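You operate a simulated robot arm through the tools that you are given. There is no shell and no other tool. Be economical: measure what you need, move in short steps, check, and stop when the job is done.

Carry out the task below with a simulated two-armed robot. There is one attempt and no reset: what you move stays moved.

TASK
Pick up the blue tee key of the wiper stand with one hand, pass it to the other hand and put it on the lower shelf of the steel table. Set down upright: blue tee key of the wiper stand.

It is judged by the outcome, as a careful person would: the job done as asked, and still so three seconds after it is handed in. It fails if anything else is knocked over, pushed out of place, dropped, spilled or broken.

THE ROBOT
Two 7-joint arms with two-finger parallel grippers on one trunk, on a base that drives. Base frame: it is fixed to the floor where the robot stands at the start and does not move with it; the origin is under the middle of the robot, x ahead of it, y to its left, z up. Readings come in m, degrees, newtons and seconds.
The left shoulder is at the start at [0.02, 0.17, 1.253], the right one opposite. With the tool pointing down near the work surface each hand reaches from about 0.1 to 0.66 m from the robot's upright axis, wherever it stands, measured 20 degrees to its own side. Places, roughly: lower shelf of the steel table [2.5, 0, 0.3]. Payload 3.8 kg a hand.
Tool frame (each hand has its own): the origin (TCP) lies between the finger pads and is the grasp point; the fingertips stand 0.03 m ahead of it; z points along the fingers, y is the line along which they close. The gripper opens to 0.11 m. The fingers are 0.02 m wide and 0.01 m thick; the gripper's body (0.048 by 0.112 m) begins 0.055 m behind the TCP.
Orientation is that of the tool frame in the base frame, as a unit quaternion [x, y, z, w]. With the fingers straight down and closing along the base's y, the tool's x points along the base's -x, its y along +y and its z along -z.

THE INTERFACE
- The arms move only by the tool play_rows. It takes "left_moves", "right_moves" or both (then of equal length, played together; a hand with none holds still); each is a list of rows, each a list of 7 numbers: the shift along the tool's x, y, z in m, then the turn, a rotation vector about the tool's x, y, z in degrees, then the opening, from 0 (shut) to 1 (fully open). In form: [[x, y, z, wx, wy, wz, claw], ...]. A call has 1 to 8 rows; each row shifts and turns the commanded pose from where the row before left it, along the tool's axes as they then stand. Rows are played at 5 a second. More than 0.05 m and 8.6 degrees between two rows, or a gripper value outside its range, and nothing of the call is played. A pose out of reach is approached as far as the arm can. The call stops where the force on the tool passes 40 N (or 10 N more than at its start, if that is more) or the arm is blocked; 0.2 s more then pass. Each finger travels about 0.072 m/s and halts on what it meets, pressing with about 33 N; the grip force reading is that of the motor and also rises with nothing between the fingers. The clock runs only during rows and for 0.2 s after the last one: add rows that do not move to give the fingers time. It gives the time, the measured TCP pose, the force on the tool (base axes), the opening and the grip force at its end, in the units of the frame above (readings bear some noise), with the torque about the TCP (base axes, N m) and any sound that the robot's microphone picked up.
- Cameras (640 x 400 px; columns grow to the right, rows downward): "scene" is now at [0.11, 0.0118, 1.4067]; the picture's right is [0.14, -0.99, 0.00], its down [-0.52, -0.08, -0.85] and it looks along [0.84, 0.12, -0.52] (base axes); focal length 282 px, centre (320, 200). "left" rides on the left gripper at [0.072, -0.017, -0.103] in its tool frame; the picture's right is [0.23, 0.97, 0.00], its down [-0.76, 0.18, -0.62] and it looks along [-0.61, 0.14, 0.78] (tool axes); focal length 222 px, centre (320, 200). "right" rides on the right gripper at [0.072, 0.017, -0.103] in its tool frame; the picture's right is [-0.23, 0.97, 0.00], its down [-0.76, -0.18, -0.62] and it looks along [-0.61, -0.14, 0.78] (tool axes); focal length 222 px, centre (320, 200). There is no depth. A picture from a camera that has moved, and an enlarged one, comes with that camera's place and axes in the base frame and with its lens.
- snapshot(camera): a new picture of that camera. The clock stands still meanwhile.
- raise_lower(by): slides the trunk up (or, below 0, down) by that many m; the arms and the scene camera ride with it, the base frame stays. It gives what a move gives, with no picture.
- roll_base(legs): drives the robot by 1 to 6 legs, each [ahead, turn to the left] in m and degrees, along the robot's own axes; the way and the turn of a leg run together, so that a leg with both is an arc; at most 1.5 m and 180 degrees a leg. The arms and the cameras ride along, it lands a little off, and it stops where it bumps. It gives what a move gives.
- pan_tilt(pan, tilt): turns the head with the scene camera to pan (to the left, within 80 degrees either way) and tilt (down, from -29 to 69), counted from straight ahead of the robot. It gives what a move gives.
- enlarge(camera, box): a new picture of the part [left, top, right, bottom] of that camera's present view, enlarged. The clock stands still meanwhile.
- hand_in(): hands the job in; it is judged then, once.

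Work in short steps. Places have to be worked out from the pictures, the camera data and where the tool is seen: move nearer, look again, correct. Check each grasp and each placing, and mend what went wrong. You have 120 turns and 100 pictures in all, those below and enlarged ones among them. Open the grippers and draw the arms clear of the work before you hand the job in, unless the task says otherwise; then end with one line.

The tools are called after ">>>" by a JSON object that holds its "name" and its "arguments". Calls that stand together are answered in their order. play_rows: Moves the arms, as the interface text tells. Its arguments: {"type":"object","properties":{"left_moves":{"type":"array","items":{"type":"array","items":{"type":"number"}}},"right_moves":{"type":"array","items":{"type":"array","items":{"type":"number"}}}},"required":[]} The other tools are called the same way: raise_lower (by) slides the trunk up or down; roll_base (legs) drives the base; pan_tilt (pan, tilt) turns the head that bears the scene camera; snapshot (camera) takes a picture; enlarge (camera, box) takes an enlarged picture of a part of a camera's view; hand_in () hands the job in.

At the start:

```text
clock: 0.0
left_tool_pos: [0.5293, 0.2876, 1.1662]
left_tool_rot: [-0.001, 1.0, -0.001, 0.0]
left_force: [0.0, 0.6, 0.5]
left_ft_torque: [-0.01, 0.01, -0.02]
left_gripper_width: 0.1101
left_grasp_force: 0.0
right_tool_pos: [0.4752, -0.1521, 1.1694]
right_tool_rot: [0.0, 1.0, 0.0, 0.0]
right_force: [0.0, 0.6, 0.7]
right_ft_torque: [-0.01, -0.02, -0.04]
right_gripper_width: 0.1101
right_grasp_force: 0.1
trunk travel left (down, up): [-0.35, 0.22]
robot x, y, heading: [-0.0017, 0.0004, 0.1]
head pan, tilt: [8.3, 31.6]
```

scene: 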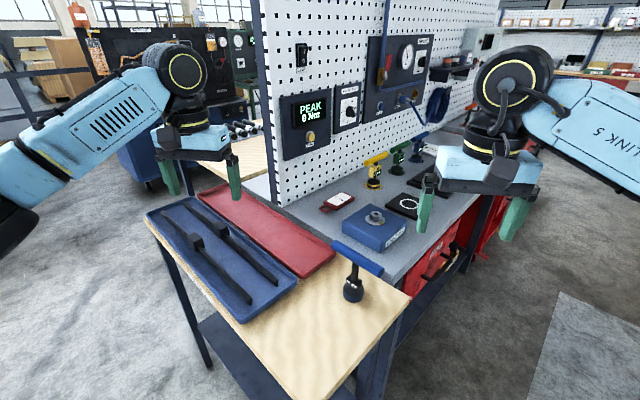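
right: 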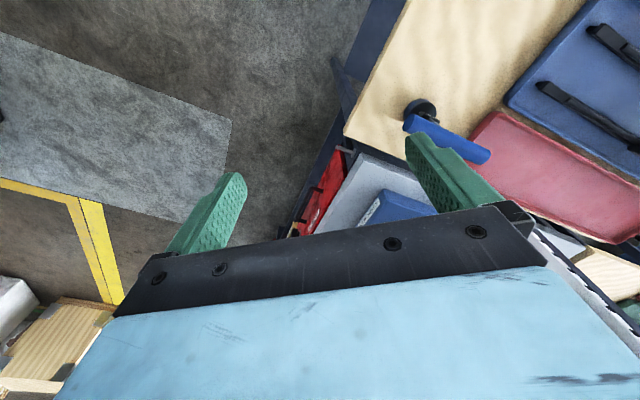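
left: 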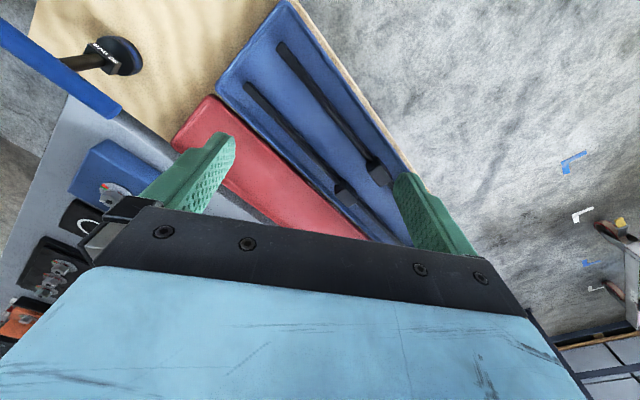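

I start by looking closer at the blue tee key on the wooden bench and the other keys beyond.

>>> {"name": "enlarge", "arguments": {"camera": "scene", "box": [300, 120, 460, 320]}}

>>> {"name": "pan_tilt", "arguments": {"pan": 0, "tilt": 15}}

>>> {"name": "snapshot", "arguments": {"camera": "scene"}}

```text
2.00 times, centred on (380, 220) of scene
camera zoom: at [0.11, 0.0118, 1.4067], right [0.14, -0.99, 0.0], down [-0.52, -0.08, -0.85], along [0.84, 0.12, -0.52], focal length 565 px, centre (200, 160)
```

zoom: 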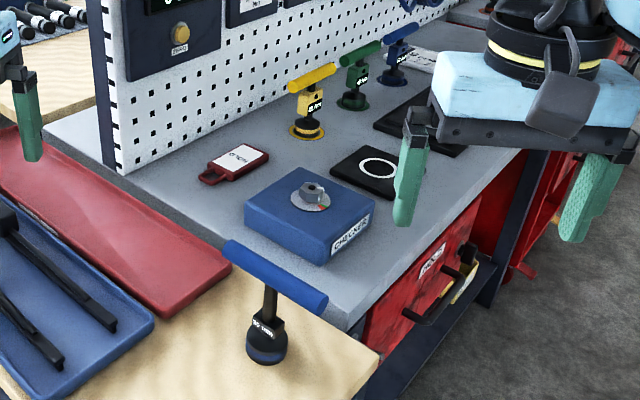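

```text
clock: 0.8
left_tool_pos: [0.5289, 0.2889, 1.1647]
left_tool_rot: [-0.001, 1.0, 0.0, 0.0]
left_force: [0.7, 0.6, -0.2]
left_ft_torque: [0.0, 0.02, 0.01]
left_gripper_width: 0.1099
left_grasp_force: 0.1
right_tool_pos: [0.4749, -0.1519, 1.1659]
right_tool_rot: [0.001, 1.0, 0.0, -0.001]
right_force: [-0.2, 0.0, 0.2]
right_ft_torque: [0.01, 0.0, 0.01]
right_gripper_width: 0.1101
right_grasp_force: 0.0
trunk travel left (down, up): [-0.35, 0.22]
robot x, y, heading: [-0.0003, -0.002, 0.2]
head pan, tilt: [0.0, 15.0]
```

```text
95 pictures are left
camera scene: at [0.1147, -0.0011, 1.4334], right [0.0, -1.0, 0.0], down [-0.26, 0.0, -0.97], along [0.97, 0.0, -0.26], focal length 282 px, centre (320, 200)
```

scene: 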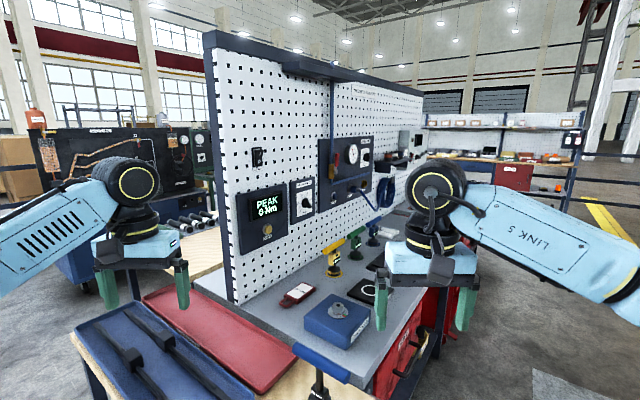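

I read the labels to be sure which key belongs to the wiper stand.

>>> {"name": "enlarge", "arguments": {"camera": "scene", "box": [310, 210, 410, 272]}}

>>> {"name": "enlarge", "arguments": {"camera": "left", "box": [40, 20, 160, 95]}}

>>> {"name": "enlarge", "arguments": {"camera": "scene", "box": [400, 90, 640, 240]}}

>>> {"name": "enlarge", "arguments": {"camera": "scene", "box": [20, 90, 220, 215]}}

```text
6.40 times, centred on (360, 241) of scene
camera zoom: at [0.1147, -0.0011, 1.4334], right [0.0, -1.0, 0.0], down [-0.26, 0.0, -0.97], along [0.97, 0.0, -0.26], focal length 1807 px, centre (64, -62)
```

zoom: 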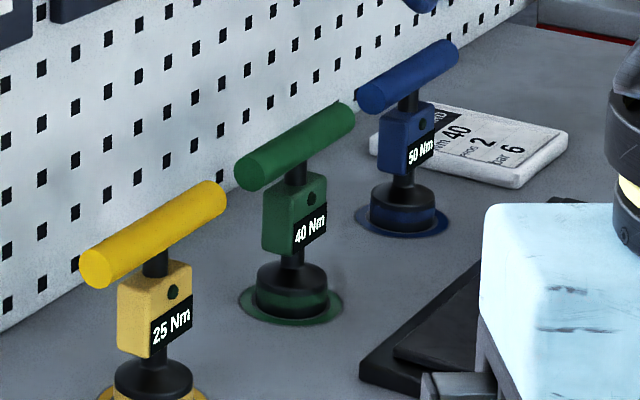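

```text
5.33 times, centred on (100, 58) of left
camera zoom: at [0.4557, 0.2725, 1.2676], right [-0.23, 0.97, 0.0], down [0.76, 0.18, 0.62], along [0.61, 0.14, -0.78], focal length 1185 px, centre (1493, 960)
```

zoom: 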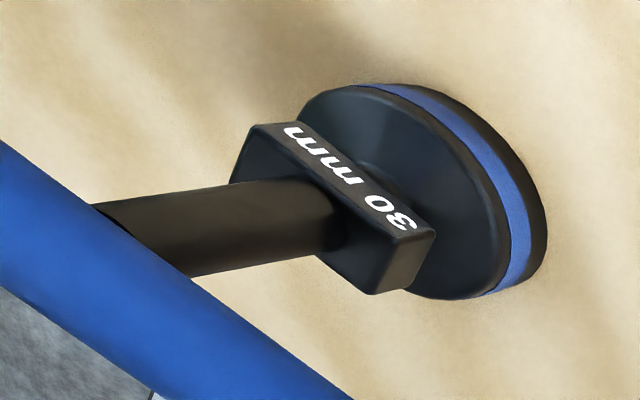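

```text
2.67 times, centred on (520, 165) of scene
camera zoom: at [0.1147, -0.0011, 1.4334], right [0.0, -1.0, 0.0], down [-0.26, 0.0, -0.97], along [0.97, 0.0, -0.26], focal length 753 px, centre (-213, 293)
```

zoom: 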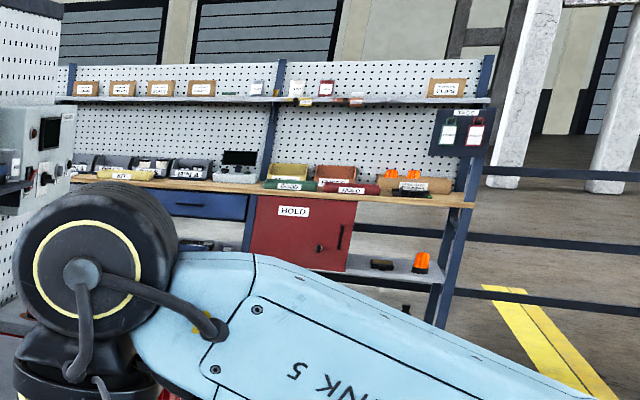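

```text
3.20 times, centred on (120, 152) of scene
camera zoom: at [0.1147, -0.0011, 1.4334], right [0.0, -1.0, 0.0], down [-0.26, 0.0, -0.97], along [0.97, 0.0, -0.26], focal length 904 px, centre (960, 352)
```

zoom: 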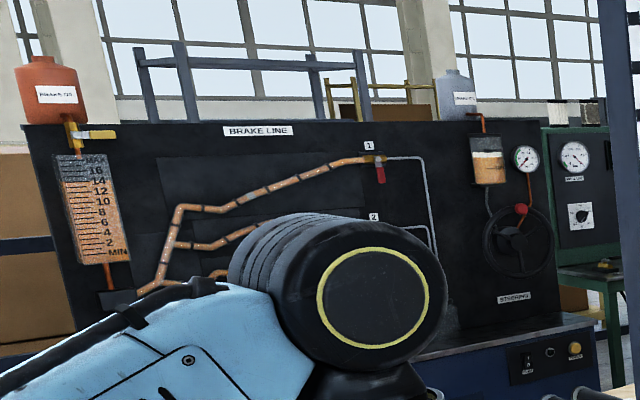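

The near key is marked 30 mm with a blue bar; three others carry torque marks. I look around for other stands and the steel table.

>>> {"name": "pan_tilt", "arguments": {"pan": -60, "tilt": 20}}

>>> {"name": "snapshot", "arguments": {"camera": "scene"}}

>>> {"name": "pan_tilt", "arguments": {"pan": 60, "tilt": 20}}

>>> {"name": "snapshot", "arguments": {"camera": "scene"}}

>>> {"name": "pan_tilt", "arguments": {"pan": 0, "tilt": 60}}

>>> {"name": "snapshot", "arguments": {"camera": "scene"}}

```text
clock: 2.1
left_tool_pos: [0.5285, 0.2886, 1.1648]
left_tool_rot: [-0.001, 1.0, 0.001, 0.001]
left_force: [0.3, -0.2, 0.1]
left_ft_torque: [0.0, -0.01, -0.01]
left_gripper_width: 0.1101
left_grasp_force: 0.0
right_tool_pos: [0.476, -0.1519, 1.1682]
right_tool_rot: [-0.001, 1.0, -0.001, -0.001]
right_force: [0.5, -0.4, 0.5]
right_ft_torque: [-0.02, 0.0, 0.02]
right_gripper_width: 0.11
right_grasp_force: 0.0
trunk travel left (down, up): [-0.35, 0.22]
robot x, y, heading: [-0.0018, 0.0002, 0.2]
head pan, tilt: [-60.0, 20.0]
```

```text
90 pictures are left
camera scene: at [0.0678, -0.0817, 1.4253], right [-0.87, -0.5, 0.0], down [-0.17, 0.3, -0.94], along [0.47, -0.81, -0.34], focal length 282 px, centre (320, 200)
```

scene: 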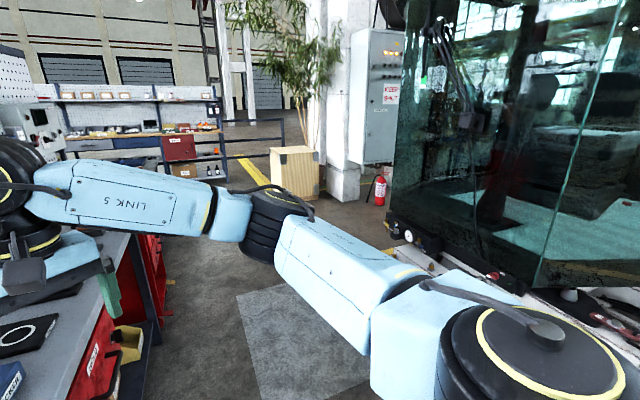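

```text
clock: 4.1
left_tool_pos: [0.5295, 0.2897, 1.1647]
left_tool_rot: [-0.001, 1.0, 0.0, 0.0]
left_force: [-0.5, -0.7, -0.1]
left_ft_torque: [0.0, 0.0, 0.0]
left_gripper_width: 0.1098
left_grasp_force: 0.1
right_tool_pos: [0.4759, -0.1515, 1.1686]
right_tool_rot: [0.0, 1.0, 0.0, 0.0]
right_force: [-0.3, 0.3, 0.6]
right_ft_torque: [-0.01, 0.01, -0.02]
right_gripper_width: 0.1101
right_grasp_force: 0.0
trunk travel left (down, up): [-0.35, 0.22]
robot x, y, heading: [-0.0027, -0.002, -0.2]
head pan, tilt: [60.0, 20.0]
```

```text
89 pictures are left
camera scene: at [0.0678, 0.0795, 1.4253], right [0.87, -0.5, 0.0], down [-0.17, -0.3, -0.94], along [0.47, 0.81, -0.34], focal length 282 px, centre (320, 200)
```

scene: 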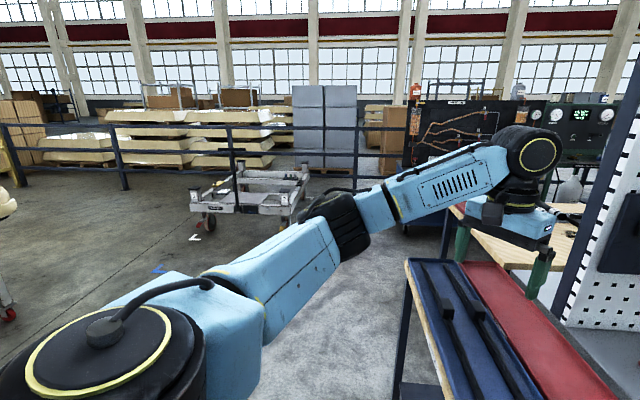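

```text
clock: 5.4
left_tool_pos: [0.5282, 0.2902, 1.1644]
left_tool_rot: [0.0, 1.0, 0.0, 0.0]
left_force: [0.7, 0.1, 0.0]
left_ft_torque: [-0.02, -0.03, 0.0]
left_gripper_width: 0.11
left_grasp_force: 0.0
right_tool_pos: [0.4746, -0.1516, 1.1682]
right_tool_rot: [0.0, 1.0, 0.0, -0.001]
right_force: [0.9, 0.3, 0.7]
right_ft_torque: [0.01, 0.0, 0.02]
right_gripper_width: 0.1097
right_grasp_force: 0.1
trunk travel left (down, up): [-0.35, 0.22]
robot x, y, heading: [0.0005, 0.001, -0.0]
head pan, tilt: [0.0, 60.0]
```

```text
88 pictures are left
camera scene: at [0.0879, -0.001, 1.3672], right [0.0, -1.0, 0.0], down [-0.87, 0.0, -0.5], along [0.5, 0.0, -0.87], focal length 282 px, centre (320, 200)
```

scene: 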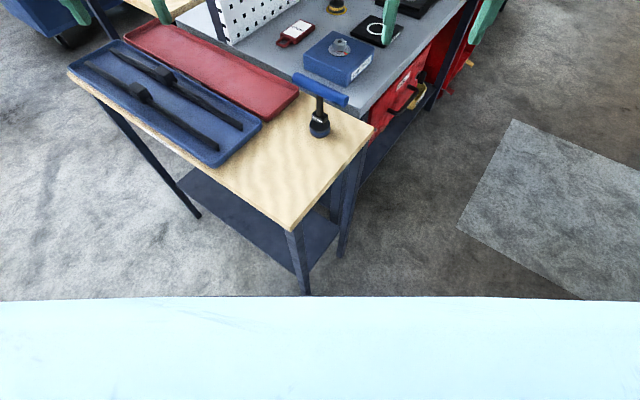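

The wooden table with the wiper arms is the wiper stand, so the near blue key (base about [0.555, 0, 0.87], bar about z 0.995 running along [0.47, 0.88]) is the one. I bring the right hand above it and begin to turn it across the bar.

>>> {"name": "play_rows", "arguments": {"right_moves": [[-0.02, 0.038, 0.005, 0, 0, 0, 1], [-0.02, 0.038, 0.005, 0, 0, 0, 1], [-0.02, 0.038, 0.005, 0, 0, 0, 1], [-0.02, 0.038, 0.005, 0, 0, 0, 1], [0, 0, 0, 0, 0, -7.75, 1], [0, 0, 0, 0, 0, -7.75, 1], [0, 0, 0, 0, 0, -7.75, 1], [0, 0, 0, 0, 0, -7.75, 1]]}}

>>> {"name": "play_rows", "arguments": {"right_moves": [[0, 0, 0, 0, 0, -7.75, 1], [0, 0, 0, 0, 0, -7.75, 1], [0, 0, 0, 0, 0, -7.75, 1], [0, 0, 0, 0, 0, -7.75, 1], [0, 0, 0, 0, 0, 0, 1]]}}

>>> {"name": "snapshot", "arguments": {"camera": "right"}}

>>> {"name": "snapshot", "arguments": {"camera": "scene"}}

```text
clock: 7.2
left_tool_pos: [0.5287, 0.289, 1.1643]
left_tool_rot: [-0.001, 1.0, 0.0, 0.001]
left_force: [0.0, -0.2, -0.5]
left_ft_torque: [-0.02, 0.01, -0.02]
left_gripper_width: 0.1099
left_grasp_force: 0.0
right_tool_pos: [0.5554, 0.0014, 1.1469]
right_tool_rot: [-0.269, 0.963, 0.0, 0.0]
right_force: [0.8, 0.5, -1.2]
right_ft_torque: [0.02, 0.0, -0.01]
right_gripper_width: 0.1102
right_grasp_force: 0.1
trunk travel left (down, up): [-0.35, 0.22]
robot x, y, heading: [-0.0008, 0.0008, -0.1]
head pan, tilt: [0.0, 60.0]
```

```text
clock: 8.4
left_tool_pos: [0.5286, 0.2889, 1.1643]
left_tool_rot: [0.0, 1.0, 0.0, 0.0]
left_force: [0.4, 0.2, 0.2]
left_ft_torque: [0.01, 0.01, -0.02]
left_gripper_width: 0.1099
left_grasp_force: 0.1
right_tool_pos: [0.5556, -0.0, 1.1476]
right_tool_rot: [-0.332, 0.943, 0.0, 0.0]
right_force: [0.5, 0.4, 0.6]
right_ft_torque: [0.04, -0.02, 0.01]
right_gripper_width: 0.11
right_grasp_force: 0.1
right hand out of reach, approached as far as the arm can: row 2, 3, 4
trunk travel left (down, up): [-0.35, 0.22]
robot x, y, heading: [-0.0006, -0.0012, -0.1]
head pan, tilt: [0.0, 60.0]
```

```text
87 pictures are left
camera right: at [0.4893, -0.0313, 1.2522], right [-0.43, 0.9, 0.0], down [0.71, 0.34, 0.62], along [0.56, 0.27, -0.78], focal length 222 px, centre (320, 200)
```

right: 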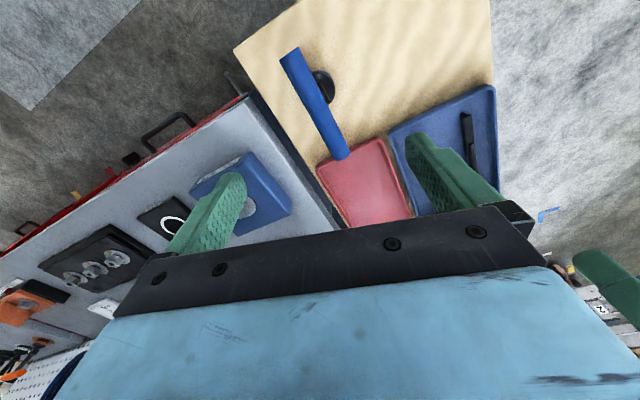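

```text
86 pictures are left
camera scene: at [0.0878, -0.0011, 1.3672], right [0.0, -1.0, 0.0], down [-0.87, 0.0, -0.5], along [0.5, 0.0, -0.87], focal length 282 px, centre (320, 200)
```

scene: 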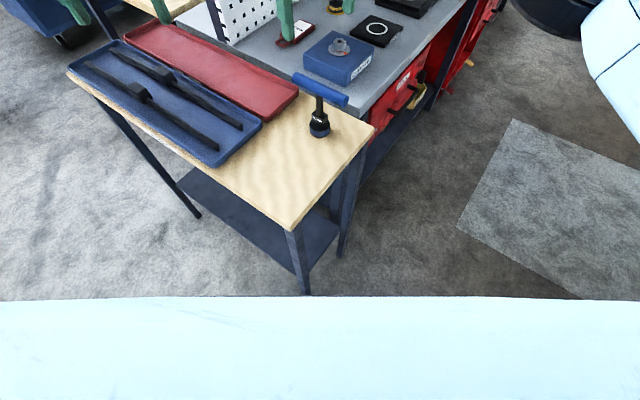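

The right wrist stops at 39 degrees of yaw, short of the ~57 wanted. The left wrist should turn the other way more freely, so I draw the right hand back and send the left one.

>>> {"name": "play_rows", "arguments": {"right_moves": [[0, 0, -0.005, 0, 0, 7.75, 1], [0, 0, -0.005, 0, 0, 7.75, 1], [0, 0, -0.005, 0, 0, 7.75, 1], [0, 0, -0.005, 0, 0, 7.75, 1], [0.02, -0.045, 0, 0, 0, 7.75, 1], [0.02, -0.045, 0, 0, 0, 0, 1], [0.02, -0.045, 0, 0, 0, 0, 1], [0.02, -0.045, 0, 0, 0, 0, 1]]}}

>>> {"name": "play_rows", "arguments": {"left_moves": [[-0.004, -0.041, 0, 0, 0, 0, 1], [-0.004, -0.041, 0, 0, 0, 0, 1], [-0.004, -0.041, 0, 0, 0, 0, 1], [-0.004, -0.041, 0, 0, 0, 0, 1], [-0.004, -0.041, 0, 0, 0, 0, 1], [-0.004, -0.041, 0, 0, 0, 0, 1], [-0.003, -0.043, 0, 0, 0, 0, 1]]}}

>>> {"name": "play_rows", "arguments": {"left_moves": [[0, 0, 0.005, 0, 0, -8, 1], [0, 0, 0.005, 0, 0, -8, 1], [0, 0, 0.005, 0, 0, -8, 1], [0, 0, 0.005, 0, 0, -8, 1], [0, 0, 0, 0, 0, -8, 1], [0, 0, 0, 0, 0, -8, 1], [0, 0, 0, 0, 0, -8, 1]]}}

>>> {"name": "snapshot", "arguments": {"camera": "left"}}

```text
clock: 10.2
left_tool_pos: [0.529, 0.2881, 1.1655]
left_tool_rot: [-0.001, 1.0, 0.001, 0.0]
left_force: [0.1, 0.4, 0.6]
left_ft_torque: [0.01, 0.01, 0.02]
left_gripper_width: 0.11
left_grasp_force: 0.0
right_tool_pos: [0.4805, -0.183, 1.1676]
right_tool_rot: [0.0, 1.0, 0.001, 0.001]
right_force: [0.1, 0.3, 0.8]
right_ft_torque: [0.03, -0.02, -0.02]
right_gripper_width: 0.1098
right_grasp_force: 0.0
trunk travel left (down, up): [-0.35, 0.22]
robot x, y, heading: [0.0025, -0.0034, 0.1]
head pan, tilt: [0.0, 60.0]
```

```text
clock: 11.8
left_tool_pos: [0.554, -0.0005, 1.1644]
left_tool_rot: [0.0, 1.0, 0.001, -0.001]
left_force: [0.1, -0.1, -0.1]
left_ft_torque: [0.02, 0.0, 0.0]
left_gripper_width: 0.11
left_grasp_force: 0.2
right_tool_pos: [0.4817, -0.1821, 1.1686]
right_tool_rot: [-0.001, 1.0, 0.001, 0.0]
right_force: [0.1, -0.3, 0.2]
right_ft_torque: [0.0, 0.01, 0.0]
right_gripper_width: 0.1101
right_grasp_force: 0.0
trunk travel left (down, up): [-0.35, 0.22]
robot x, y, heading: [-0.0018, -0.0032, 0.1]
head pan, tilt: [0.0, 60.0]
```

```text
clock: 13.4
left_tool_pos: [0.5562, 0.0002, 1.145]
left_tool_rot: [-0.472, 0.882, 0.0, 0.0]
left_force: [0.5, 0.9, -0.1]
left_ft_torque: [0.01, 0.01, 0.02]
left_gripper_width: 0.1101
left_grasp_force: 0.1
right_tool_pos: [0.4817, -0.1813, 1.1666]
right_tool_rot: [0.0, 1.0, 0.001, 0.001]
right_force: [-0.2, 0.3, 0.7]
right_ft_torque: [-0.02, 0.0, 0.01]
right_gripper_width: 0.1102
right_grasp_force: 0.1
trunk travel left (down, up): [-0.35, 0.22]
robot x, y, heading: [0.0008, 0.0013, 0.0]
head pan, tilt: [0.0, 60.0]
```

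```text
85 pictures are left
camera left: at [0.529, -0.0692, 1.2476], right [-0.94, 0.35, 0.0], down [0.28, 0.73, 0.62], along [0.22, 0.58, -0.78], focal length 222 px, centre (320, 200)
```

left: 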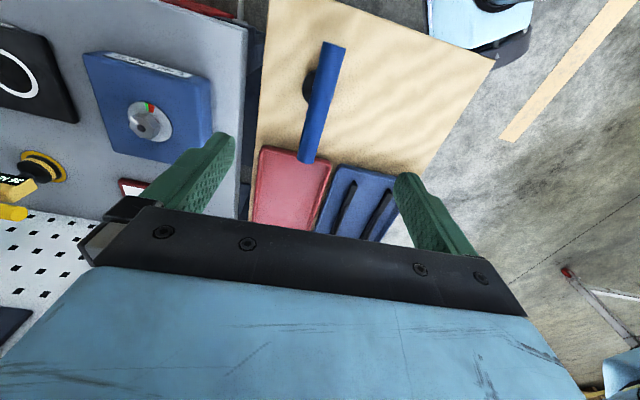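

The left hand turns fully; the bar reads centre about [0.558, 0.002], direction 54-56 degrees, matching the hand. I lower by 0.10 m and look again.

>>> {"name": "play_rows", "arguments": {"left_moves": [[0, 0, 0.025, 0, 0, 0, 1], [0, 0, 0.025, 0, 0, 0, 1], [0, 0, 0.025, 0, 0, 0, 1], [0, 0, 0.025, 0, 0, 0, 1], [0, 0, 0, 0, 0, 0, 1]]}}

>>> {"name": "snapshot", "arguments": {"camera": "left"}}

>>> {"name": "pan_tilt", "arguments": {"pan": 0, "tilt": 45}}

>>> {"name": "snapshot", "arguments": {"camera": "scene"}}

>>> {"name": "snapshot", "arguments": {"camera": "right"}}

```text
clock: 14.6
left_tool_pos: [0.5568, -0.0004, 1.0451]
left_tool_rot: [-0.47, 0.883, 0.0, 0.0]
left_force: [0.1, 0.3, 0.2]
left_ft_torque: [-0.03, 0.0, -0.02]
left_gripper_width: 0.1101
left_grasp_force: 0.0
right_tool_pos: [0.481, -0.1807, 1.1667]
right_tool_rot: [0.0, 1.0, 0.001, 0.0]
right_force: [0.1, 0.0, -0.5]
right_ft_torque: [-0.02, 0.04, 0.03]
right_gripper_width: 0.1102
right_grasp_force: 0.1
trunk travel left (down, up): [-0.35, 0.22]
robot x, y, heading: [-0.0003, -0.0012, 0.2]
head pan, tilt: [0.0, 60.0]
```

```text
84 pictures are left
camera left: at [0.5294, -0.0689, 1.1478], right [-0.93, 0.36, 0.0], down [0.28, 0.73, 0.62], along [0.22, 0.58, -0.78], focal length 222 px, centre (320, 200)
```

left: 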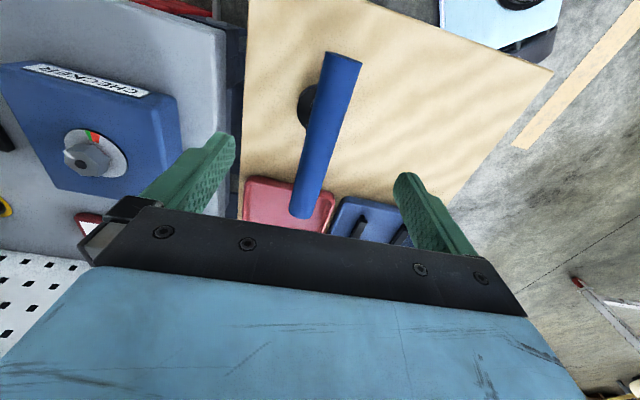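

```text
clock: 15.4
left_tool_pos: [0.5563, -0.0, 1.0456]
left_tool_rot: [-0.471, 0.882, 0.0, 0.0]
left_force: [0.0, 0.0, -0.6]
left_ft_torque: [0.0, 0.0, 0.02]
left_gripper_width: 0.1099
left_grasp_force: 0.1
right_tool_pos: [0.4818, -0.1823, 1.1671]
right_tool_rot: [0.0, 1.0, -0.001, 0.0]
right_force: [-0.3, -0.6, 0.1]
right_ft_torque: [0.02, 0.0, 0.01]
right_gripper_width: 0.11
right_grasp_force: 0.0
trunk travel left (down, up): [-0.35, 0.22]
robot x, y, heading: [0.0017, 0.0007, 0.1]
head pan, tilt: [0.0, 45.0]
```

```text
83 pictures are left
camera scene: at [0.1025, -0.0011, 1.3866], right [0.0, -1.0, 0.0], down [-0.71, 0.0, -0.71], along [0.71, 0.0, -0.71], focal length 282 px, centre (320, 200)
```

scene: 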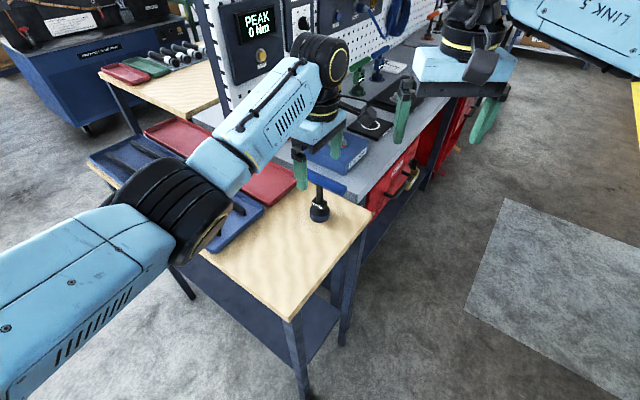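

```text
82 pictures are left
camera right: at [0.4099, -0.1642, 1.2721], right [0.23, 0.97, 0.0], down [0.76, -0.18, 0.62], along [0.61, -0.14, -0.78], focal length 222 px, centre (320, 200)
```

right: 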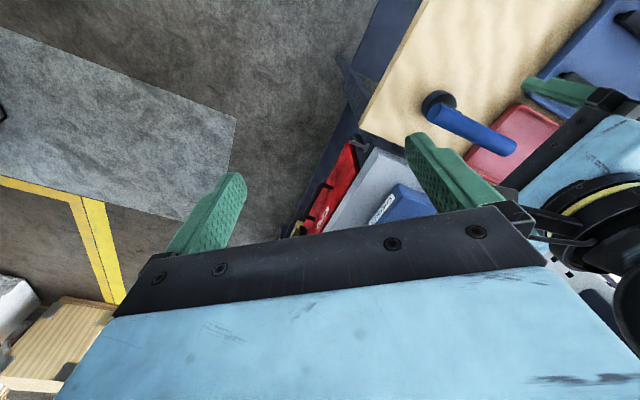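

Two-view triangulation puts the bar at z≈1.00, centre ≈[0.556, -0.002]. I lower to z≈1.012 and close.

>>> {"name": "play_rows", "arguments": {"left_moves": [[0, 0, 0.017, 0, 0, 0, 1], [0, 0, 0.016, 0, 0, 0, 1], [0, 0, 0, 0, 0, 0, 0.6], [0, 0, 0, 0, 0, 0, 0.3], [0, 0, 0, 0, 0, 0, 0], [0, 0, 0, 0, 0, 0, 0], [0, 0, 0, 0, 0, 0, 0], [0, 0, 0, 0, 0, 0, 0]]}}

>>> {"name": "snapshot", "arguments": {"camera": "left"}}

>>> {"name": "snapshot", "arguments": {"camera": "right"}}

```text
clock: 17.2
left_tool_pos: [0.5555, 0.0011, 1.0119]
left_tool_rot: [-0.471, 0.882, 0.0, 0.0]
left_force: [0.9, -0.2, 1.9]
left_ft_torque: [-0.02, -0.07, 0.04]
left_gripper_width: 0.0212
left_grasp_force: 32.6
right_tool_pos: [0.481, -0.1805, 1.1686]
right_tool_rot: [0.0, 1.0, 0.0, 0.0]
right_force: [-0.2, -0.3, 0.3]
right_ft_torque: [-0.01, 0.02, 0.01]
right_gripper_width: 0.1099
right_grasp_force: 0.2
trunk travel left (down, up): [-0.35, 0.22]
robot x, y, heading: [0.0014, -0.0008, 0.1]
head pan, tilt: [0.0, 45.0]
```

```text
81 pictures are left
camera left: at [0.529, -0.069, 1.1146], right [-0.93, 0.36, 0.0], down [0.28, 0.73, 0.62], along [0.22, 0.58, -0.78], focal length 222 px, centre (320, 200)
```

left: 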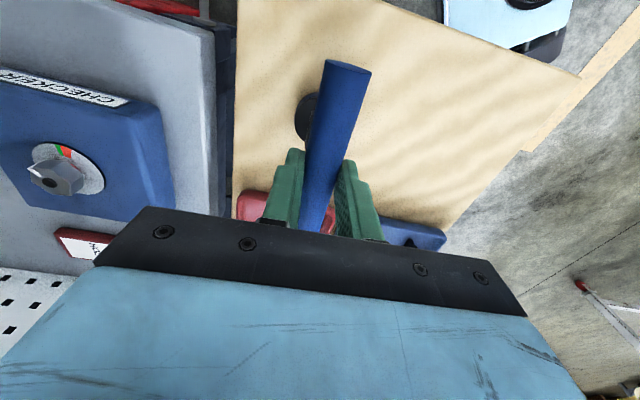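

```text
80 pictures are left
camera right: at [0.4099, -0.1642, 1.2721], right [0.23, 0.97, 0.0], down [0.76, -0.18, 0.62], along [0.61, -0.14, -0.78], focal length 222 px, centre (320, 200)
```

right: 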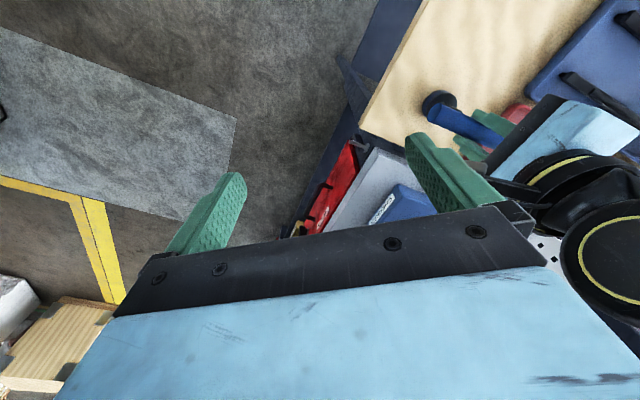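

Gripped at 0.021 m width with 33 N. I lift straight up 0.12 m and check.

>>> {"name": "play_rows", "arguments": {"left_moves": [[0, 0, -0.015, 0, 0, 0, 0], [0, 0, -0.025, 0, 0, 0, 0], [0, 0, -0.03, 0, 0, 0, 0], [0, 0, -0.03, 0, 0, 0, 0], [0, 0, -0.02, 0, 0, 0, 0], [0, 0, 0, 0, 0, 0, 0]]}}

>>> {"name": "snapshot", "arguments": {"camera": "right"}}

>>> {"name": "pan_tilt", "arguments": {"pan": 0, "tilt": 25}}

>>> {"name": "snapshot", "arguments": {"camera": "scene"}}

```text
clock: 18.6
left_tool_pos: [0.5563, 0.0009, 1.1329]
left_tool_rot: [-0.47, 0.883, 0.001, 0.0]
left_force: [-0.5, 0.5, -2.6]
left_ft_torque: [0.0, -0.05, 0.02]
left_gripper_width: 0.0215
left_grasp_force: 32.8
right_tool_pos: [0.4814, -0.1811, 1.1675]
right_tool_rot: [0.0, 1.0, 0.001, 0.0]
right_force: [-0.7, 0.0, 0.4]
right_ft_torque: [0.0, 0.0, 0.02]
right_gripper_width: 0.1101
right_grasp_force: 0.1
trunk travel left (down, up): [-0.35, 0.22]
robot x, y, heading: [0.0031, 0.0005, 0.1]
head pan, tilt: [0.0, 45.0]
```

```text
79 pictures are left
camera right: at [0.4102, -0.1641, 1.2719], right [0.23, 0.97, 0.0], down [0.76, -0.18, 0.62], along [0.61, -0.14, -0.78], focal length 222 px, centre (320, 200)
```

right: 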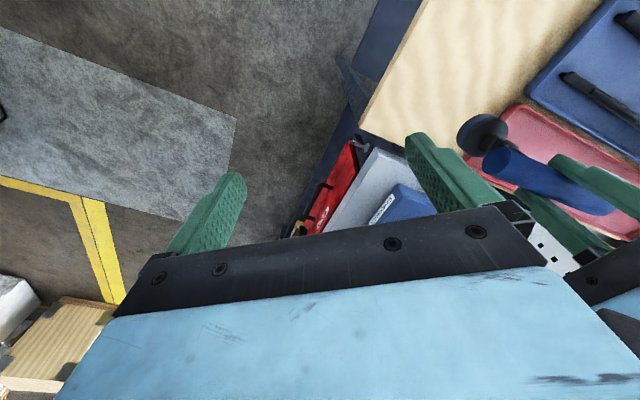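

```text
clock: 19.4
left_tool_pos: [0.5564, -0.0001, 1.1334]
left_tool_rot: [-0.47, 0.883, 0.0, 0.0]
left_force: [-0.1, -0.3, -2.5]
left_ft_torque: [-0.03, -0.01, -0.01]
left_gripper_width: 0.0213
left_grasp_force: 32.7
right_tool_pos: [0.4819, -0.181, 1.1677]
right_tool_rot: [0.001, 1.0, 0.0, -0.001]
right_force: [-0.1, -0.3, 0.5]
right_ft_torque: [-0.03, -0.02, 0.0]
right_gripper_width: 0.1097
right_grasp_force: 0.1
trunk travel left (down, up): [-0.35, 0.22]
robot x, y, heading: [-0.003, 0.0001, 0.1]
head pan, tilt: [0.0, 25.0]
```

```text
78 pictures are left
camera scene: at [0.1136, -0.0011, 1.4171], right [0.0, -1.0, 0.0], down [-0.42, 0.0, -0.91], along [0.91, 0.0, -0.42], focal length 282 px, centre (320, 200)
```

scene: 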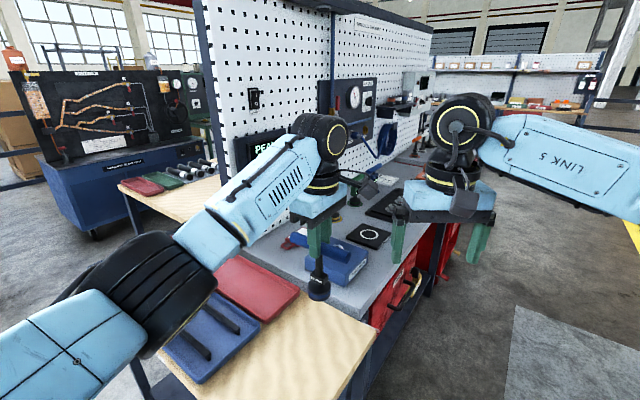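

The key hangs upright from the left hand (~2.6 N). I turn the left hand back toward yaw -10 and pitch the right hand toward the horizontal, out to its side, ready to take the stem.

>>> {"name": "play_rows", "arguments": {"left_moves": [[0, 0, -0.003, 0, 0, 8, 0], [0, 0, -0.003, 0, 0, 8, 0], [0, 0, -0.003, 0, 0, 8, 0], [0, 0, -0.003, 0, 0, 8, 0], [0, 0, -0.003, 0, 0, 8, 0], [0, 0, -0.003, 0, 0, 8, 0], [0, 0, -0.003, 0, 0, 8, 0], [0, 0, -0.003, 0, 0, 8, 0]], "right_moves": [[0, -0.012, 0, 0, -7.5, 0, 1], [0, -0.012, 0, 0, -7.5, 0, 1], [0, -0.012, 0, 0, -7.5, 0, 1], [0, -0.012, 0, 0, -7.5, 0, 1], [0, -0.012, 0, 0, -7.5, 0, 1], [0, -0.012, 0, 0, -7.5, 0, 1], [0, -0.012, 0, 0, -7.5, 0, 1], [0, -0.012, 0, 0, -7.5, 0, 1]]}}

>>> {"name": "snapshot", "arguments": {"camera": "scene"}}

```text
clock: 21.2
left_tool_pos: [0.5561, -0.0002, 1.1563]
left_tool_rot: [0.071, 0.997, 0.0, 0.001]
left_force: [-0.7, 0.2, -2.4]
left_ft_torque: [0.03, 0.03, -0.02]
left_gripper_width: 0.0213
left_grasp_force: 33.1
right_tool_pos: [0.4802, -0.2789, 1.1672]
right_tool_rot: [0.0, 0.865, 0.001, 0.502]
right_force: [-0.1, -1.1, 0.8]
right_ft_torque: [-0.02, 0.01, 0.01]
right_gripper_width: 0.1103
right_grasp_force: 0.0
trunk travel left (down, up): [-0.35, 0.22]
robot x, y, heading: [0.0019, 0.0005, -0.1]
head pan, tilt: [0.0, 25.0]
```

```text
77 pictures are left
camera scene: at [0.1131, -0.0016, 1.4173], right [0.0, -1.0, 0.0], down [-0.42, 0.0, -0.91], along [0.91, 0.0, -0.42], focal length 282 px, centre (320, 200)
```

scene: 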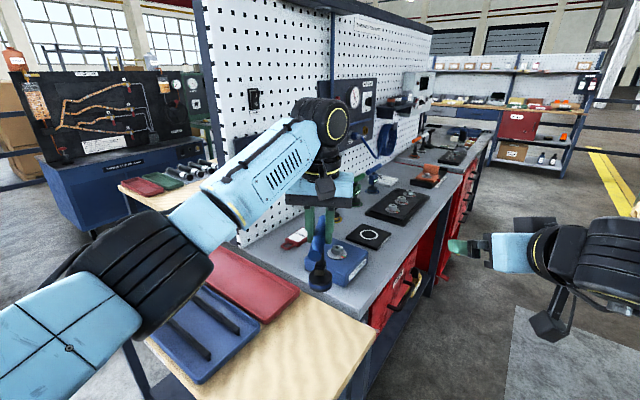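

Now I yaw the right hand by 64 degrees about the vertical so it points toward the key.

>>> {"name": "play_rows", "arguments": {"right_moves": [[0, 0, 0, -6.93, 0, -4, 1], [0, 0, 0, -6.93, 0, -4, 1], [0, 0, 0, -6.93, 0, -4, 1], [0, 0, 0, -6.93, 0, -4, 1], [0, 0, 0, -6.93, 0, -4, 1], [0, 0, 0, -6.93, 0, -4, 1], [0, 0, 0, -6.93, 0, -4, 1], [0, 0, 0, -6.93, 0, -4, 1]]}}

>>> {"name": "pan_tilt", "arguments": {"pan": 0, "tilt": 40}}

>>> {"name": "snapshot", "arguments": {"camera": "right"}}

>>> {"name": "snapshot", "arguments": {"camera": "scene"}}

```text
clock: 23.0
left_tool_pos: [0.557, 0.0001, 1.1561]
left_tool_rot: [0.069, 0.998, -0.001, 0.0]
left_force: [0.5, 0.1, -3.3]
left_ft_torque: [-0.01, 0.02, 0.03]
left_gripper_width: 0.0215
left_grasp_force: 33.4
right_tool_pos: [0.4814, -0.2775, 1.1669]
right_tool_rot: [-0.267, 0.824, 0.154, 0.476]
right_force: [0.4, 0.6, 0.0]
right_ft_torque: [-0.02, -0.01, -0.03]
right_gripper_width: 0.1102
right_grasp_force: 0.0
right hand out of reach, approached as far as the arm can: row 5, 6, 7, 8
trunk travel left (down, up): [-0.35, 0.22]
robot x, y, heading: [0.0029, -0.0004, -0.2]
head pan, tilt: [0.0, 25.0]
```

```text
clock: 23.8
left_tool_pos: [0.5562, -0.0002, 1.1561]
left_tool_rot: [0.07, 0.998, 0.0, 0.0]
left_force: [0.4, -0.7, -2.9]
left_ft_torque: [0.0, -0.01, -0.02]
left_gripper_width: 0.0212
left_grasp_force: 32.5
right_tool_pos: [0.4806, -0.2784, 1.1667]
right_tool_rot: [-0.268, 0.824, 0.155, 0.475]
right_force: [-0.7, 0.7, 0.9]
right_ft_torque: [-0.02, -0.03, 0.0]
right_gripper_width: 0.11
right_grasp_force: 0.1
trunk travel left (down, up): [-0.35, 0.22]
robot x, y, heading: [-0.0031, 0.0008, 0.1]
head pan, tilt: [0.0, 40.0]
```

```text
76 pictures are left
camera right: at [0.3711, -0.3378, 1.1575], right [-0.48, 0.85, 0.2], down [-0.02, -0.24, 0.97], along [0.88, 0.46, 0.13], focal length 222 px, centre (320, 200)
```

right: 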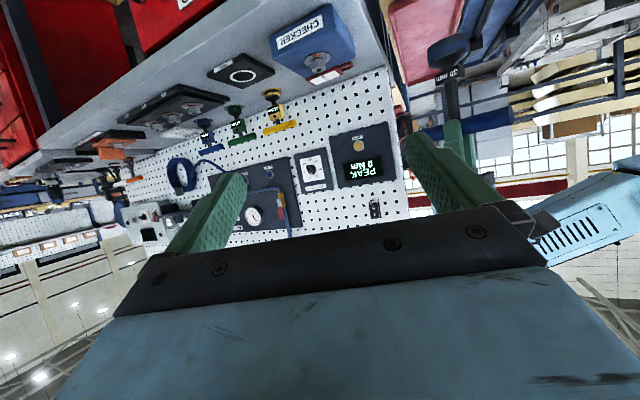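

```text
75 pictures are left
camera scene: at [0.1064, -0.0011, 1.394], right [0.0, -1.0, 0.0], down [-0.64, 0.0, -0.77], along [0.77, 0.0, -0.64], focal length 282 px, centre (320, 200)
```

scene: 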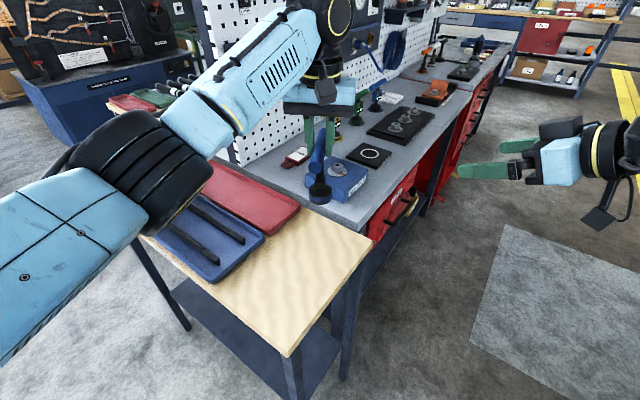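

The right wrist stops at 36 degrees yaw. I turn the left hand on to about -36 so the bar lies roughly across the right hand's approach, and zoom on the key to measure the stem.

>>> {"name": "play_rows", "arguments": {"left_moves": [[0, 0, 0, 0, 0, 7, 0], [0, 0, 0, 0, 0, 7, 0], [0, 0, 0, 0, 0, 7, 0], [0, 0, 0, 0, 0, 7, 0], [0, 0, 0, 0, 0, 0, 0]]}}

>>> {"name": "enlarge", "arguments": {"camera": "right", "box": [380, 0, 540, 200]}}

>>> {"name": "enlarge", "arguments": {"camera": "scene", "box": [260, 70, 380, 220]}}

```text
clock: 25.0
left_tool_pos: [0.5546, -0.0009, 1.157]
left_tool_rot: [0.308, 0.951, 0.0, 0.0]
left_force: [-0.7, 0.1, -2.0]
left_ft_torque: [-0.01, -0.02, -0.01]
left_gripper_width: 0.0214
left_grasp_force: 33.4
right_tool_pos: [0.4811, -0.2784, 1.1674]
right_tool_rot: [-0.268, 0.823, 0.155, 0.476]
right_force: [0.2, -0.8, 0.7]
right_ft_torque: [-0.01, 0.01, -0.03]
right_gripper_width: 0.1101
right_grasp_force: 0.0
trunk travel left (down, up): [-0.35, 0.22]
robot x, y, heading: [-0.0004, -0.0017, 0.1]
head pan, tilt: [0.0, 40.0]
```

```text
2.00 times, centred on (460, 100) of right
camera zoom: at [0.3711, -0.3378, 1.1575], right [-0.48, 0.85, 0.2], down [-0.02, -0.24, 0.97], along [0.88, 0.46, 0.13], focal length 444 px, centre (40, 400)
```

zoom: 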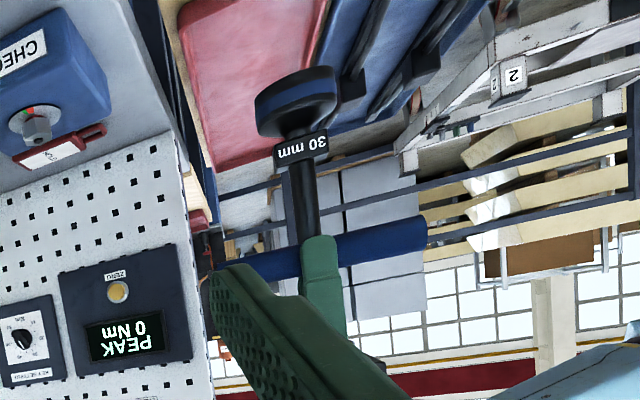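

```text
2.67 times, centred on (320, 145) of scene
camera zoom: at [0.1065, -0.0011, 1.3939], right [0.0, -1.0, 0.0], down [-0.64, 0.0, -0.77], along [0.77, 0.0, -0.64], focal length 753 px, centre (320, 347)
```

zoom: 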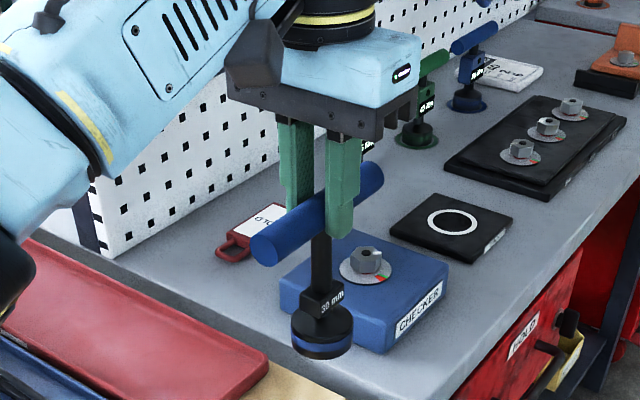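

Stem free between block and bar; grip point ≈[0.555, -0.001, 1.103] (0.054 below left TCP). Right hand points along [0.70, 0.51, -0.50]; I bring it to a pre-grasp 0.12 m back along that line.

>>> {"name": "play_rows", "arguments": {"right_moves": [[-0.0112, 0.0361, 0.021, 0, 0, 0, 0.7], [-0.0112, 0.0361, 0.021, 0, 0, 0, 0.7], [-0.0112, 0.0361, 0.021, 0, 0, 0, 0.7], [-0.0112, 0.0361, 0.021, 0, 0, 0, 0.7], [-0.0112, 0.0361, 0.021, 0, 0, 0, 0.7], [0, 0, 0, 0, 0, 0, 0.7]]}}

>>> {"name": "snapshot", "arguments": {"camera": "right"}}

>>> {"name": "snapshot", "arguments": {"camera": "scene"}}

```text
clock: 26.4
left_tool_pos: [0.5557, -0.0007, 1.1562]
left_tool_rot: [0.307, 0.952, 0.0, 0.0]
left_force: [-0.2, 0.0, -1.7]
left_ft_torque: [-0.02, -0.03, 0.02]
left_gripper_width: 0.0214
left_grasp_force: 33.1
right_tool_pos: [0.4719, -0.0614, 1.1629]
right_tool_rot: [-0.268, 0.824, 0.155, 0.475]
right_force: [-0.5, 0.9, -0.2]
right_ft_torque: [-0.01, 0.0, 0.01]
right_gripper_width: 0.0771
right_grasp_force: 0.1
trunk travel left (down, up): [-0.35, 0.22]
robot x, y, heading: [0.0013, 0.0012, -0.3]
head pan, tilt: [0.0, 40.0]
```

```text
72 pictures are left
camera right: at [0.3607, -0.1225, 1.153], right [-0.48, 0.85, 0.2], down [-0.02, -0.24, 0.97], along [0.88, 0.46, 0.13], focal length 222 px, centre (320, 200)
```

right: 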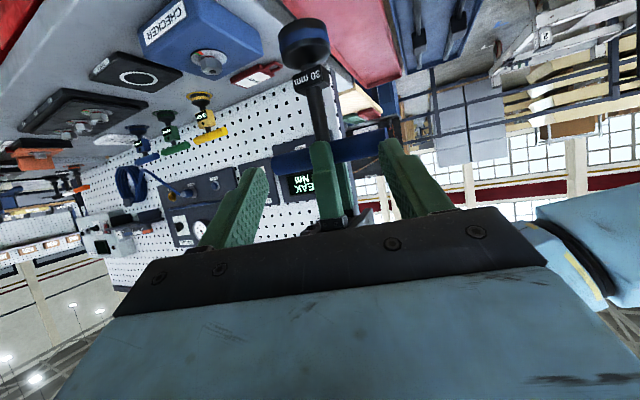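

```text
71 pictures are left
camera scene: at [0.1061, -0.002, 1.3939], right [0.0, -1.0, 0.0], down [-0.64, 0.0, -0.77], along [0.77, 0.0, -0.64], focal length 282 px, centre (320, 200)
```

scene: 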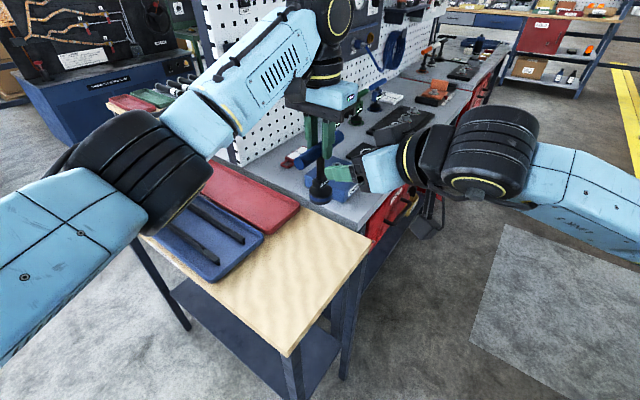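

The stem projects exactly where predicted. I advance 0.12 m along the tool axis and look.

>>> {"name": "play_rows", "arguments": {"right_moves": [[0, 0, 0.03, 0, 0, 0, 0.7], [0, 0, 0.03, 0, 0, 0, 0.7], [0, 0, 0.03, 0, 0, 0, 0.7], [0, 0, 0.029, 0, 0, 0, 0.7], [0, 0, 0, 0, 0, 0, 0.7]]}}

>>> {"name": "snapshot", "arguments": {"camera": "right"}}

>>> {"name": "enlarge", "arguments": {"camera": "scene", "box": [260, 70, 420, 220]}}

```text
clock: 27.6
left_tool_pos: [0.5557, 0.0005, 1.1563]
left_tool_rot: [0.308, 0.951, -0.001, 0.001]
left_force: [1.9, 2.1, -0.2]
left_ft_torque: [0.12, 0.02, -0.26]
left_gripper_width: 0.0214
left_grasp_force: 32.9
right_tool_pos: [0.556, -0.0013, 1.1035]
right_tool_rot: [-0.268, 0.823, 0.154, 0.476]
right_force: [-3.6, -2.4, -2.3]
right_ft_torque: [0.05, -0.17, 0.26]
right_gripper_width: 0.0765
right_grasp_force: 0.1
trunk travel left (down, up): [-0.35, 0.22]
robot x, y, heading: [0.0018, -0.0031, 0.1]
head pan, tilt: [0.0, 40.0]
```

```text
70 pictures are left
camera right: at [0.4443, -0.0607, 1.094], right [-0.48, 0.85, 0.2], down [-0.02, -0.24, 0.97], along [0.88, 0.46, 0.13], focal length 222 px, centre (320, 200)
```

right: 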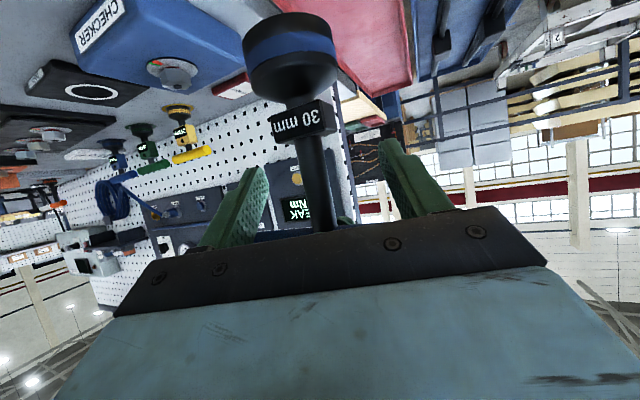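

```text
2.67 times, centred on (340, 145) of scene
camera zoom: at [0.1062, -0.0014, 1.3939], right [0.0, -1.0, 0.0], down [-0.64, 0.0, -0.77], along [0.77, 0.0, -0.64], focal length 753 px, centre (267, 347)
```

zoom: 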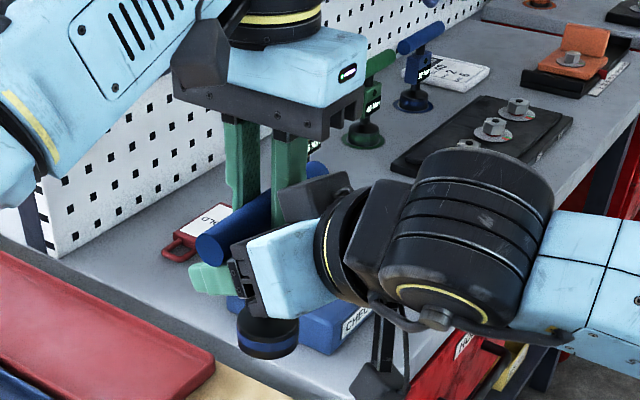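

A light 4 N contact appears, so I back off 1 cm along the tool (the stem still lies on the pads) and close.

>>> {"name": "play_rows", "arguments": {"right_moves": [[0, 0, -0.01, 0, 0, 0, 0.7], [0, 0, 0, 0, 0, 0, 0.7]]}}

>>> {"name": "play_rows", "arguments": {"right_moves": [[0, 0, 0, 0, 0, 0, 0.5], [0, 0, 0, 0, 0, 0, 0.3], [0, 0, 0, 0, 0, 0, 0.15], [0, 0, 0, 0, 0, 0, 0], [0, 0, 0, 0, 0, 0, 0], [0, 0, 0, 0, 0, 0, 0]]}}

>>> {"name": "snapshot", "arguments": {"camera": "right"}}

```text
clock: 28.2
left_tool_pos: [0.5566, 0.0, 1.1563]
left_tool_rot: [0.309, 0.951, 0.0, -0.001]
left_force: [-1.4, -0.2, 3.1]
left_ft_torque: [0.17, 0.36, 0.02]
left_gripper_width: 0.0214
left_grasp_force: 33.4
right_tool_pos: [0.548, -0.0057, 1.1097]
right_tool_rot: [-0.268, 0.824, 0.155, 0.474]
right_force: [0.7, 0.4, -5.7]
right_ft_torque: [-0.21, -0.25, -0.02]
right_gripper_width: 0.0768
right_grasp_force: 0.1
trunk travel left (down, up): [-0.35, 0.22]
robot x, y, heading: [0.001, 0.0015, 0.1]
head pan, tilt: [0.0, 40.0]
```

```text
clock: 29.6
left_tool_pos: [0.5545, 0.0016, 1.1536]
left_tool_rot: [0.307, 0.952, 0.002, -0.004]
left_force: [-20.6, 16.8, -9.2]
left_ft_torque: [0.3, 0.24, -0.75]
left_gripper_width: 0.0213
left_grasp_force: 32.9
right_tool_pos: [0.55, -0.0074, 1.1099]
right_tool_rot: [-0.265, 0.824, 0.152, 0.478]
right_force: [20.2, -16.6, 7.7]
right_ft_torque: [0.54, 0.59, 0.49]
right_gripper_width: 0.0202
right_grasp_force: 32.7
trunk travel left (down, up): [-0.35, 0.22]
robot x, y, heading: [0.0026, -0.0002, -0.1]
head pan, tilt: [0.0, 40.0]
```

```text
68 pictures are left
camera right: at [0.439, -0.0672, 1.1003], right [-0.48, 0.86, 0.2], down [-0.03, -0.24, 0.97], along [0.88, 0.46, 0.14], focal length 222 px, centre (320, 200)
```

right: 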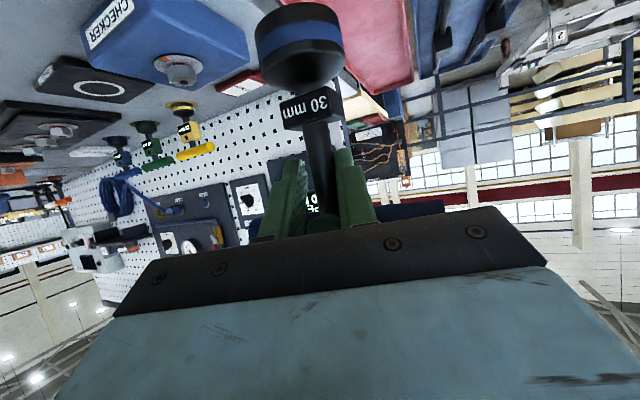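

Grip made on the stem (0.020 m), but a sideways 26 N strain shows a ~5 mm centring offset. I shift the right hand -5 mm in its y to relax it before the left lets go.

>>> {"name": "play_rows", "arguments": {"right_moves": [[0, -0.003, 0, 0, 0, 0, 0], [0, -0.002, 0, 0, 0, 0, 0], [0, 0, 0, 0, 0, 0, 0]]}}

```text
clock: 30.4
left_tool_pos: [0.5555, 0.0016, 1.1563]
left_tool_rot: [0.309, 0.951, 0.001, 0.0]
left_force: [-6.6, 8.6, -17.7]
left_ft_torque: [0.52, 0.16, -0.39]
left_gripper_width: 0.0217
left_grasp_force: 33.0
right_tool_pos: [0.551, -0.0092, 1.1107]
right_tool_rot: [-0.269, 0.822, 0.156, 0.476]
right_force: [7.1, -9.1, 13.9]
right_ft_torque: [0.03, 0.11, 0.31]
right_gripper_width: 0.0203
right_grasp_force: 32.9
trunk travel left (down, up): [-0.35, 0.22]
robot x, y, heading: [-0.0032, 0.001, 0.1]
head pan, tilt: [0.0, 40.0]
```

Residual: about 10 N sideways and 14 N up on the right hand; a further 2 mm each.

>>> {"name": "play_rows", "arguments": {"right_moves": [[-0.0017, -0.002, -0.001, 0, 0, 0, 0], [0, 0, 0, 0, 0, 0, 0]]}}

```text
clock: 31.0
left_tool_pos: [0.5563, -0.0002, 1.1561]
left_tool_rot: [0.309, 0.951, -0.001, 0.001]
left_force: [3.6, -0.7, -15.0]
left_ft_torque: [0.03, 0.01, -0.09]
left_gripper_width: 0.0215
left_grasp_force: 33.0
right_tool_pos: [0.5511, -0.0101, 1.1125]
right_tool_rot: [-0.269, 0.824, 0.156, 0.474]
right_force: [-4.4, -0.1, 12.4]
right_ft_torque: [0.08, -0.23, 0.19]
right_gripper_width: 0.02
right_grasp_force: 33.1
trunk travel left (down, up): [-0.35, 0.22]
robot x, y, heading: [0.0014, 0.001, -0.1]
head pan, tilt: [0.0, 40.0]
```

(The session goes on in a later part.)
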